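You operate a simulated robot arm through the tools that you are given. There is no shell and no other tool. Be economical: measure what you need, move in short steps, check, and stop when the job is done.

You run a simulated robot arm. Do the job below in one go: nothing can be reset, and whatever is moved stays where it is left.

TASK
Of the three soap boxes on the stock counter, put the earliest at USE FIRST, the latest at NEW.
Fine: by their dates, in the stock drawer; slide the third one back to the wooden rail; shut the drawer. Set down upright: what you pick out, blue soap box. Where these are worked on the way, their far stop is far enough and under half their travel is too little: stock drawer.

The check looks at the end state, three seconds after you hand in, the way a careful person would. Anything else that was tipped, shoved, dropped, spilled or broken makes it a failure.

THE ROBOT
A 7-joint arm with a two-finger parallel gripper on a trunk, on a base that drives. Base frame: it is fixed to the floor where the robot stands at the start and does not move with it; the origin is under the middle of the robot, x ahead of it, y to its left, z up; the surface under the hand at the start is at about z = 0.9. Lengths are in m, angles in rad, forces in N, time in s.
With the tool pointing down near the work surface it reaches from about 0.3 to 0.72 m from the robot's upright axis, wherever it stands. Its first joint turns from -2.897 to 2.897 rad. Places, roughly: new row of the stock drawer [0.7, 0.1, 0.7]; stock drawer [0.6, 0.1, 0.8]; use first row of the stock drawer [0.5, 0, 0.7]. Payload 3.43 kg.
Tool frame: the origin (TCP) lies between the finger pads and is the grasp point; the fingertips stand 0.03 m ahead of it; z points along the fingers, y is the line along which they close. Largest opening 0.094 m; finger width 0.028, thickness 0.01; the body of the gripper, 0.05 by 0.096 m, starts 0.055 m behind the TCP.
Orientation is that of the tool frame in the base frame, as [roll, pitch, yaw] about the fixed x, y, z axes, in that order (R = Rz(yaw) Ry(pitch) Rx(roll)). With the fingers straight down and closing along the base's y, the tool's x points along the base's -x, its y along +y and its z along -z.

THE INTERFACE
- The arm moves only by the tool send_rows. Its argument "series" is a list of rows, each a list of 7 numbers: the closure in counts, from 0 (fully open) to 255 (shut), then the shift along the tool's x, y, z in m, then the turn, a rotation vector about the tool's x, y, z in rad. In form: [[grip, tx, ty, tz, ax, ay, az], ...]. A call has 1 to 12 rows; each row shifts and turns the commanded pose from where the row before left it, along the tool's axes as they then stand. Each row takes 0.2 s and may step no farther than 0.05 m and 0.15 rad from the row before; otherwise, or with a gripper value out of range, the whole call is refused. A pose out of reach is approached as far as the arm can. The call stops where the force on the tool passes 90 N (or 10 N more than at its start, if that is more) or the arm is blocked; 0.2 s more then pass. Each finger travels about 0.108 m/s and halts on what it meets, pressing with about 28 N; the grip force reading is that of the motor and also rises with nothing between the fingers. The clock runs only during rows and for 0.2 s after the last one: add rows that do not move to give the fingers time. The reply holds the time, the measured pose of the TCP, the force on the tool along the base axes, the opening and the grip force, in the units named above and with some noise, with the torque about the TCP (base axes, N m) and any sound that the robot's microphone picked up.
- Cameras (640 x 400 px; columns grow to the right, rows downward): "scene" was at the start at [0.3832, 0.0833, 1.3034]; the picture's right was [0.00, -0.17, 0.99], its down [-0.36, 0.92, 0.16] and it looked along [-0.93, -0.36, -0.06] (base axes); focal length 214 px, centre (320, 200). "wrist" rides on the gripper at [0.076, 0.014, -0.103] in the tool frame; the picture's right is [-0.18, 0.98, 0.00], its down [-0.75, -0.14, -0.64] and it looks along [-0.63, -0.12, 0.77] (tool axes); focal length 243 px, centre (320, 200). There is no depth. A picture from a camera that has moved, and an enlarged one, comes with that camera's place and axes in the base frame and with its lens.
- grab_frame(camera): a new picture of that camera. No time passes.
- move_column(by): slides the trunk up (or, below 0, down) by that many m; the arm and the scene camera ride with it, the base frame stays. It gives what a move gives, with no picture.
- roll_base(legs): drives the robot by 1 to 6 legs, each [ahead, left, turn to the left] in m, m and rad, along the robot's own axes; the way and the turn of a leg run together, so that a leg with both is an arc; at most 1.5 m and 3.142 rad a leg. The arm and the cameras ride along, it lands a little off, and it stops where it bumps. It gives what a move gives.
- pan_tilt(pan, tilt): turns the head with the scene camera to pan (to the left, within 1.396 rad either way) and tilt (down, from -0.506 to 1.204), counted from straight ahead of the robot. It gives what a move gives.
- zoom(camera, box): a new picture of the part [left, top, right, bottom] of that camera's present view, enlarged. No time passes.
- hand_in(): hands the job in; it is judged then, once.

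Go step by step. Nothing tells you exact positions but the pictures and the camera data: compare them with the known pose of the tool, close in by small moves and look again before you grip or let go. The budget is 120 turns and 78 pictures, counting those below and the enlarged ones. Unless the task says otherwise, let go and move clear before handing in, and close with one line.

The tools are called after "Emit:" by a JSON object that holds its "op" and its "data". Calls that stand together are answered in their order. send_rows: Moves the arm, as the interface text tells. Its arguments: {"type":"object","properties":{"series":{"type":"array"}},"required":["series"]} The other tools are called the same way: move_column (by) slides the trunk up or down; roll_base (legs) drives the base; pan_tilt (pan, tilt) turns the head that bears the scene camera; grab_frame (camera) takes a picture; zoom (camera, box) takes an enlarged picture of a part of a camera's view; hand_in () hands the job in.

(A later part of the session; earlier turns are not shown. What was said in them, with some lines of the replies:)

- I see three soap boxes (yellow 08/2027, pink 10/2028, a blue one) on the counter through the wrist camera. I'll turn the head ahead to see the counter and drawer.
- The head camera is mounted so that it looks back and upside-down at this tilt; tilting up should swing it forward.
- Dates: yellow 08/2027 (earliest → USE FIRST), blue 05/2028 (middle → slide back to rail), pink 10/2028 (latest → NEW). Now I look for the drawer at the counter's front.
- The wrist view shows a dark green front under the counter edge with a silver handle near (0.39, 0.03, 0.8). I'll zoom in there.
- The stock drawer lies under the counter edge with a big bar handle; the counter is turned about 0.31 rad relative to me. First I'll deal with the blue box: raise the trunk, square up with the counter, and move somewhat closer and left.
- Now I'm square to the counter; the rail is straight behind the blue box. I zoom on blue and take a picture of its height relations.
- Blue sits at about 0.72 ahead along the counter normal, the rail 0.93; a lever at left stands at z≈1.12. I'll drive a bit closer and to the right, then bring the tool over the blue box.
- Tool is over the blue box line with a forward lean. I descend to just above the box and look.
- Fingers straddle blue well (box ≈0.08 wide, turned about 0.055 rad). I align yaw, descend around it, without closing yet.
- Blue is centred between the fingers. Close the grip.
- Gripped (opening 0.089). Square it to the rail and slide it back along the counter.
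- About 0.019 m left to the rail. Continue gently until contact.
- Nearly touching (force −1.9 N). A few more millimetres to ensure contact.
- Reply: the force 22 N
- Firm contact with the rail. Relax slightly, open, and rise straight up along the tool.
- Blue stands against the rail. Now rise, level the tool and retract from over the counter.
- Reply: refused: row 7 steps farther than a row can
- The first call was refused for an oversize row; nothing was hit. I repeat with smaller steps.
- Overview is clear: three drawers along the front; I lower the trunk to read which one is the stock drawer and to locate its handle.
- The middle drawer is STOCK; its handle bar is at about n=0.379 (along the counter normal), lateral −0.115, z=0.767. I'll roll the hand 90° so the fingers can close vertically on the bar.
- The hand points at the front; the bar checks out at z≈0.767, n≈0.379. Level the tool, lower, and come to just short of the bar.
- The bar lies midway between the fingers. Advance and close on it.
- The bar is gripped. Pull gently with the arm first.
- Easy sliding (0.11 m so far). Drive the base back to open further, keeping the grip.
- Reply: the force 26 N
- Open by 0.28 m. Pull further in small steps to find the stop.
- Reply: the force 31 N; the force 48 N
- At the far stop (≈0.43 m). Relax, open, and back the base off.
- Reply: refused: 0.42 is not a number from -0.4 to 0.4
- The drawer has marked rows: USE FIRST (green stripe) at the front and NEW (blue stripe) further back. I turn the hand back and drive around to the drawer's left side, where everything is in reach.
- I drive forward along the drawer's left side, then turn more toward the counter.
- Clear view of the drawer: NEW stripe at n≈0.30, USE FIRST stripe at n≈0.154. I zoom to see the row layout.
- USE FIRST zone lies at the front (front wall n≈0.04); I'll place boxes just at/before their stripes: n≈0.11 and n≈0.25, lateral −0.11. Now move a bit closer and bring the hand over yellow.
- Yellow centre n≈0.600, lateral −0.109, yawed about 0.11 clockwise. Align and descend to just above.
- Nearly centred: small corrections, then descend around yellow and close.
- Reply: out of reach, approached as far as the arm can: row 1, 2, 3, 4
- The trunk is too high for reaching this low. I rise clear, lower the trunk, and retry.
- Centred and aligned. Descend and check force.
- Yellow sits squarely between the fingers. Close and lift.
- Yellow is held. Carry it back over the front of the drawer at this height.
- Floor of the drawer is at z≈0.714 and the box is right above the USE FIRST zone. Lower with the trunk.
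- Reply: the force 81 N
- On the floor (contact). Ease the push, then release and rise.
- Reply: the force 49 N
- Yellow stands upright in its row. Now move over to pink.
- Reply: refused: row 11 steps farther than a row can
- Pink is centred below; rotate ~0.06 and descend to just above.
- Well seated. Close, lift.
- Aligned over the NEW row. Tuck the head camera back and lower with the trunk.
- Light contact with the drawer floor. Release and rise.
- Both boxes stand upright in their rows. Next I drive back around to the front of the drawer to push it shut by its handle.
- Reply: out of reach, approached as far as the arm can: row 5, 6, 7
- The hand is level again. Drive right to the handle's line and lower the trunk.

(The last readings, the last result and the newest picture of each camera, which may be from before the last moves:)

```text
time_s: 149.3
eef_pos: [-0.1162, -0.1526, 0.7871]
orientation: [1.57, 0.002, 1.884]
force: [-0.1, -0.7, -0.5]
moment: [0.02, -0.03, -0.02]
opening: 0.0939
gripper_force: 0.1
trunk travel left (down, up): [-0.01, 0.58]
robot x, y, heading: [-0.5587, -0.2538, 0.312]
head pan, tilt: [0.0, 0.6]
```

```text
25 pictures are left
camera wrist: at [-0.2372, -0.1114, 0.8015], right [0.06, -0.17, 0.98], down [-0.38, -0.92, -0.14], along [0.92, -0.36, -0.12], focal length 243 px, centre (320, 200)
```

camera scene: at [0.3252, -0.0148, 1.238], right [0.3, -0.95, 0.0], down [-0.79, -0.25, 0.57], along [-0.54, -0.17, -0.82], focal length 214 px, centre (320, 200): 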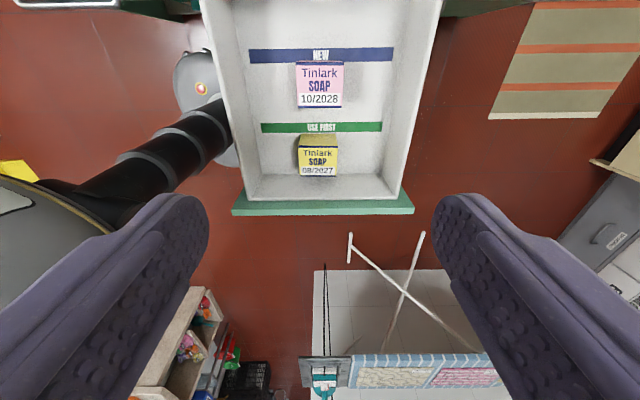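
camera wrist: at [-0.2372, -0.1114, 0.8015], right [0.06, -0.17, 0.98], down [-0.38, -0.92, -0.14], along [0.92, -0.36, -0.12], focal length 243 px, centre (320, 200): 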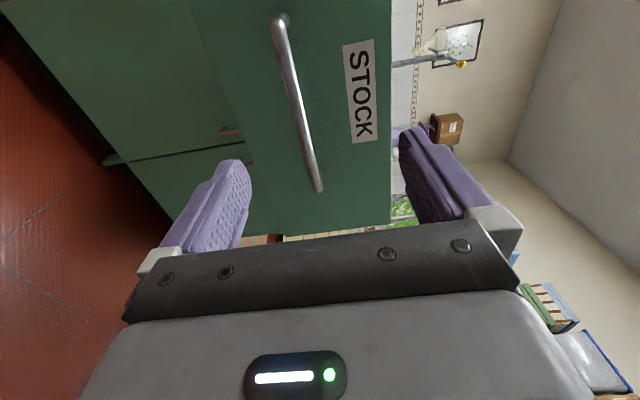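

Emit:
{"op": "send_rows", "data": {"series": [[0, 0, -0.019, 0.02, 0, 0, 0], [0, 0, 0, 0.035, 0, 0, 0], [0, 0, 0, 0.02, 0, 0, 0], [0, 0, 0, 0.012, 0, 0, 0], [0, 0, 0, 0, 0, 0, 0]]}}

Emit:
{"op": "grab_frame", "data": {"camera": "wrist"}}

```text
time_s: 150.5
eef_pos: [-0.0347, -0.126, 0.7686]
orientation: [1.571, 0.003, 1.885]
force: [-0.1, -0.1, 0.7]
moment: [0.01, -0.02, 0.02]
opening: 0.0939
gripper_force: 0.0
trunk travel left (down, up): [-0.01, 0.58]
robot x, y, heading: [-0.5598, -0.2531, 0.313]
head pan, tilt: [0.0, 0.6]
```

```text
24 pictures are left
camera wrist: at [-0.1547, -0.0851, 0.7824], right [0.06, -0.17, 0.98], down [-0.38, -0.91, -0.14], along [0.92, -0.36, -0.12], focal length 243 px, centre (320, 200)
```

wrist: 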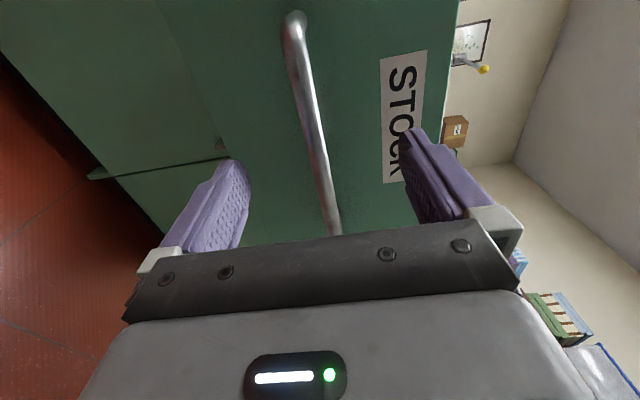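

Bar is between the fingers. Grip and begin pushing slowly.

Emit:
{"op": "send_rows", "data": {"series": [[255, 0, 0, 0, 0, 0, 0], [255, 0, 0, 0, 0, 0, 0], [255, 0, 0, 0, 0, 0, 0], [255, 0, 0, 0, 0, 0, 0], [255, 0, 0, 0, 0, 0, 0]]}}

Emit:
{"op": "send_rows", "data": {"series": [[255, 0, 0, 0.005, 0, 0, 0], [255, 0, 0, 0.01, 0, 0, 0], [255, 0, 0, 0.015, 0, 0, 0], [255, 0, 0, 0.015, 0, 0, 0], [255, 0, 0, 0.015, 0, 0, 0], [255, 0, 0, 0.015, 0, 0, 0], [255, 0, 0, 0.015, 0, 0, 0], [255, 0, 0, 0.015, 0, 0, 0], [255, 0, 0, 0.01, 0, 0, 0], [255, 0, 0, 0.005, 0, 0, 0]]}}

```text
time_s: 151.7
eef_pos: [-0.0338, -0.1252, 0.7685]
orientation: [1.571, 0.002, 1.885]
force: [0.0, -0.3, 0.8]
moment: [0.02, 0.02, -0.01]
opening: 0.0002
gripper_force: 27.8
trunk travel left (down, up): [-0.01, 0.58]
robot x, y, heading: [-0.5595, -0.2523, 0.309]
head pan, tilt: [0.0, 0.6]
```

```text
time_s: 153.9
eef_pos: [0.0793, -0.0898, 0.7674]
orientation: [1.57, 0.001, 1.884]
force: [-0.1, -0.4, -0.4]
moment: [-0.03, -0.01, -0.03]
opening: 0.0
gripper_force: 28.0
trunk travel left (down, up): [-0.01, 0.58]
robot x, y, heading: [-0.5597, -0.2551, 0.314]
head pan, tilt: [0.0, 0.6]
```

The grip closed on nothing (opening 0); I look before anything else.

Emit:
{"op": "grab_frame", "data": {"camera": "wrist"}}

Emit:
{"op": "grab_frame", "data": {"camera": "scene"}}

```text
23 pictures are left
camera wrist: at [-0.0402, -0.0478, 0.7814], right [0.06, -0.17, 0.98], down [-0.38, -0.91, -0.14], along [0.92, -0.36, -0.12], focal length 243 px, centre (320, 200)
```

wrist: 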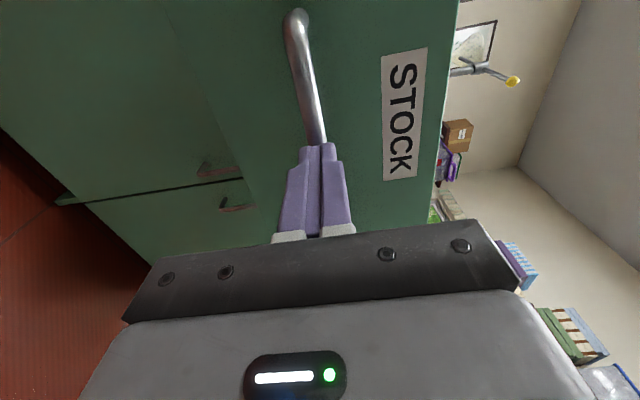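

```text
22 pictures are left
camera scene: at [0.0557, -0.1509, 0.7673], right [0.0, 0.0, -1.0], down [-0.79, 0.61, 0.0], along [0.61, 0.79, 0.0], focal length 214 px, centre (320, 200)
```

scene: 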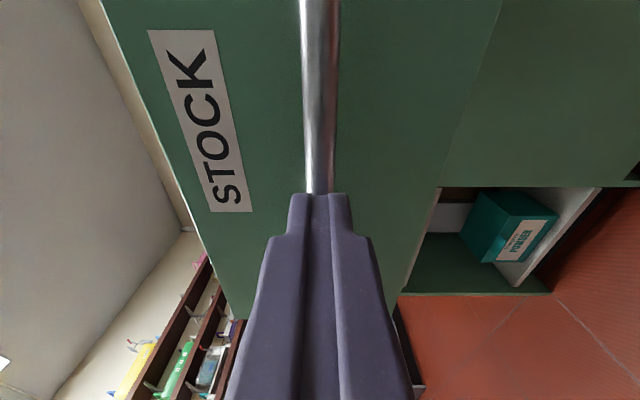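

The closed fingertips are pushing squarely on the bar, which works. Continue pushing with the base, gently.

Emit:
{"op": "roll_base", "data": {"legs": [[0.1, 0, 0], [0.1, 0, 0]]}}

Emit:
{"op": "grab_frame", "data": {"camera": "wrist"}}

```text
time_s: 155.8
eef_pos: [0.2701, -0.0271, 0.767]
orientation: [1.57, 0.002, 1.885]
force: [-0.6, 0.9, 0.6]
moment: [-0.06, 0.04, -0.04]
opening: 0.0
gripper_force: 28.1
trunk travel left (down, up): [-0.01, 0.58]
robot x, y, heading: [-0.3697, -0.1907, 0.312]
head pan, tilt: [0.0, 0.6]
```

```text
21 pictures are left
camera wrist: at [0.1491, 0.0134, 0.7814], right [0.06, -0.17, 0.98], down [-0.38, -0.92, -0.14], along [0.92, -0.36, -0.12], focal length 243 px, centre (320, 200)
```

wrist: 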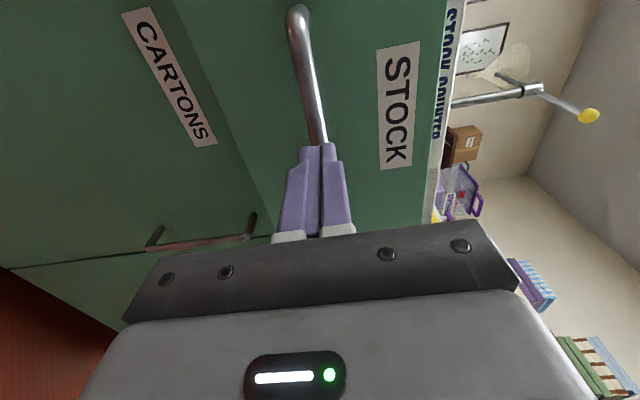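

About 0.095 m left. Push it home with small arm steps.

Emit:
{"op": "send_rows", "data": {"series": [[255, 0, 0, 0.01, 0, 0, 0], [255, 0, 0, 0.015, 0, 0, 0], [255, 0, 0, 0.015, 0, 0, 0], [255, 0, 0, 0.015, 0, 0, 0], [255, 0, 0, 0.01, 0, 0, 0], [255, 0, 0, 0.008, 0, 0, 0], [255, 0, 0, 0.006, 0, 0, 0], [255, 0, 0, 0.004, 0, 0, 0], [255, 0, 0, 0, 0, 0, 0]]}}

```text
time_s: 157.8
eef_pos: [0.3488, -0.0008, 0.7661]
orientation: [1.571, 0.003, 1.885]
force: [-0.8, 0.2, -0.3]
moment: [-0.03, 0.01, -0.01]
opening: 0.0
gripper_force: 27.8
trunk travel left (down, up): [-0.01, 0.58]
robot x, y, heading: [-0.374, -0.1917, 0.312]
head pan, tilt: [0.0, 0.6]
```

Emit:
{"op": "send_rows", "data": {"series": [[255, 0, 0, 0.004, 0, 0, 0], [255, 0, 0, 0.003, 0, 0, 0], [255, 0, 0, 0.003, 0, 0, 0], [255, 0, 0, 0.003, 0, 0, 0], [255, 0, 0, 0, 0, 0, 0]]}}

Emit:
{"op": "grab_frame", "data": {"camera": "wrist"}}

```text
time_s: 159.0
eef_pos: [0.3579, 0.0016, 0.7654]
orientation: [1.571, 0.0, 1.886]
force: [-44.4, -17.2, -1.7]
moment: [-0.22, -0.04, 0.59]
opening: 0.0
gripper_force: 28.2
trunk travel left (down, up): [-0.01, 0.58]
robot x, y, heading: [-0.3751, -0.1878, 0.313]
head pan, tilt: [0.0, 0.6]
```

```text
20 pictures are left
camera wrist: at [0.2368, 0.0421, 0.7812], right [0.06, -0.17, 0.98], down [-0.38, -0.92, -0.14], along [0.92, -0.36, -0.12], focal length 243 px, centre (320, 200)
```

wrist: 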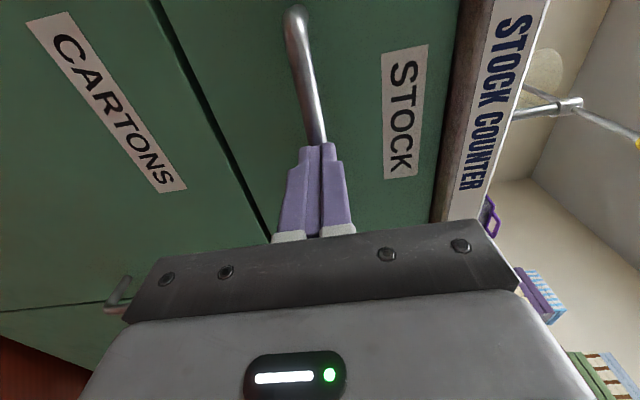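

The drawer is home against its stop. Ease off, back away, and take a final look.

Emit:
{"op": "send_rows", "data": {"series": [[255, 0, 0, -0.005, 0, 0, 0], [255, 0, 0, -0.02, 0, 0, 0], [255, 0, 0, -0.03, 0, 0, 0], [255, 0, 0, 0, 0, 0, 0]]}}

Emit:
{"op": "roll_base", "data": {"legs": [[-0.2, 0, 0]]}}

Emit:
{"op": "move_column", "data": {"by": 0.4}}

Emit:
{"op": "grab_frame", "data": {"camera": "wrist"}}

```text
time_s: 160.0
eef_pos: [0.308, -0.0144, 0.7659]
orientation: [1.569, 0.001, 1.886]
force: [-0.5, 0.4, 0.2]
moment: [0.01, -0.03, -0.02]
opening: 0.0001
gripper_force: 27.2
trunk travel left (down, up): [-0.01, 0.58]
robot x, y, heading: [-0.3689, -0.1905, 0.313]
head pan, tilt: [0.0, 0.6]
```

```text
time_s: 161.6
eef_pos: [0.1175, -0.0772, 0.7651]
orientation: [1.571, 0.003, 1.883]
force: [-0.4, -0.6, 0.1]
moment: [0.0, -0.01, 0.0]
opening: 0.0001
gripper_force: 28.2
trunk travel left (down, up): [-0.01, 0.58]
robot x, y, heading: [-0.562, -0.2539, 0.31]
head pan, tilt: [0.0, 0.6]
```

```text
time_s: 165.5
eef_pos: [0.1196, -0.0779, 1.1655]
orientation: [1.571, 0.003, 1.883]
force: [-0.1, 0.3, -0.6]
moment: [-0.04, 0.01, -0.01]
opening: 0.0
gripper_force: 28.3
trunk travel left (down, up): [-0.41, 0.18]
robot x, y, heading: [-0.5585, -0.2519, 0.307]
head pan, tilt: [0.0, 0.6]
```

```text
19 pictures are left
camera wrist: at [-0.0028, -0.0362, 1.1797], right [0.06, -0.17, 0.98], down [-0.38, -0.91, -0.14], along [0.92, -0.36, -0.12], focal length 243 px, centre (320, 200)
```

wrist: 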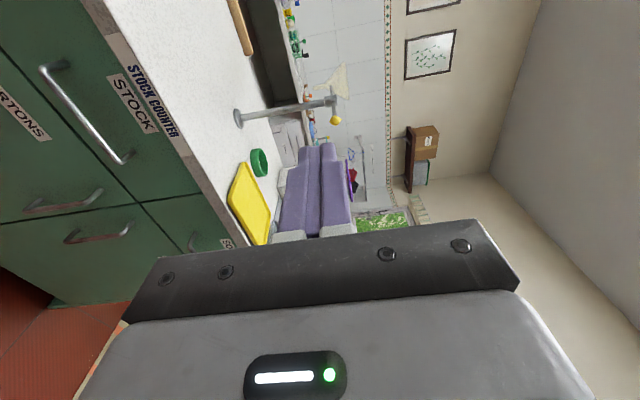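

Drawer is flush. One last check of blue at the rail.

Emit:
{"op": "pan_tilt", "data": {"pan": -0.6, "tilt": 0.4}}

Emit:
{"op": "grab_frame", "data": {"camera": "scene"}}

```text
time_s: 166.5
eef_pos: [0.1177, -0.0764, 1.1651]
orientation: [1.572, 0.001, 1.883]
force: [-0.4, -0.1, 0.0]
moment: [-0.02, 0.02, 0.01]
opening: 0.0001
gripper_force: 27.8
trunk travel left (down, up): [-0.41, 0.18]
robot x, y, heading: [-0.5635, -0.2522, 0.307]
head pan, tilt: [-0.6, 0.4]
```

```text
18 pictures are left
camera scene: at [0.0872, -0.1604, 1.1135], right [-0.54, -0.17, -0.83], down [-0.59, 0.78, 0.22], along [0.6, 0.6, -0.52], focal length 214 px, centre (320, 200)
```

scene: 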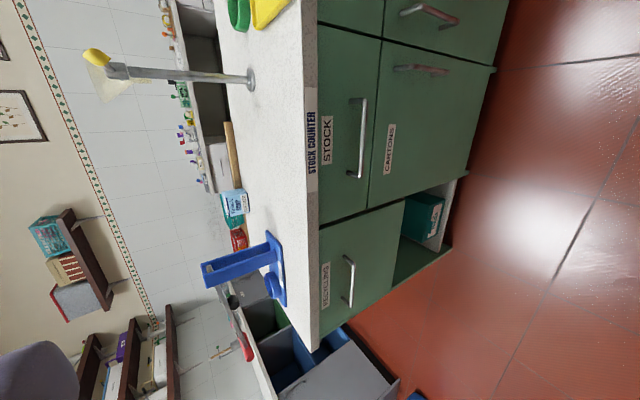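

The blue box is against the rail, the drawer is flush with its neighbours, and the gripper is clear of everything, so I'm handing in.

Emit:
{"op": "hand_in", "data": {}}

```text
The job is handed in.
```

I put yellow (08/2027) in the USE FIRST row and pink (10/2028) in the NEW row, both upright just in front of their stripes. Blue (05/2028) is slid back against the wooden rail and the stock drawer is shut; I didn't reopen it to check the boxes after closing.
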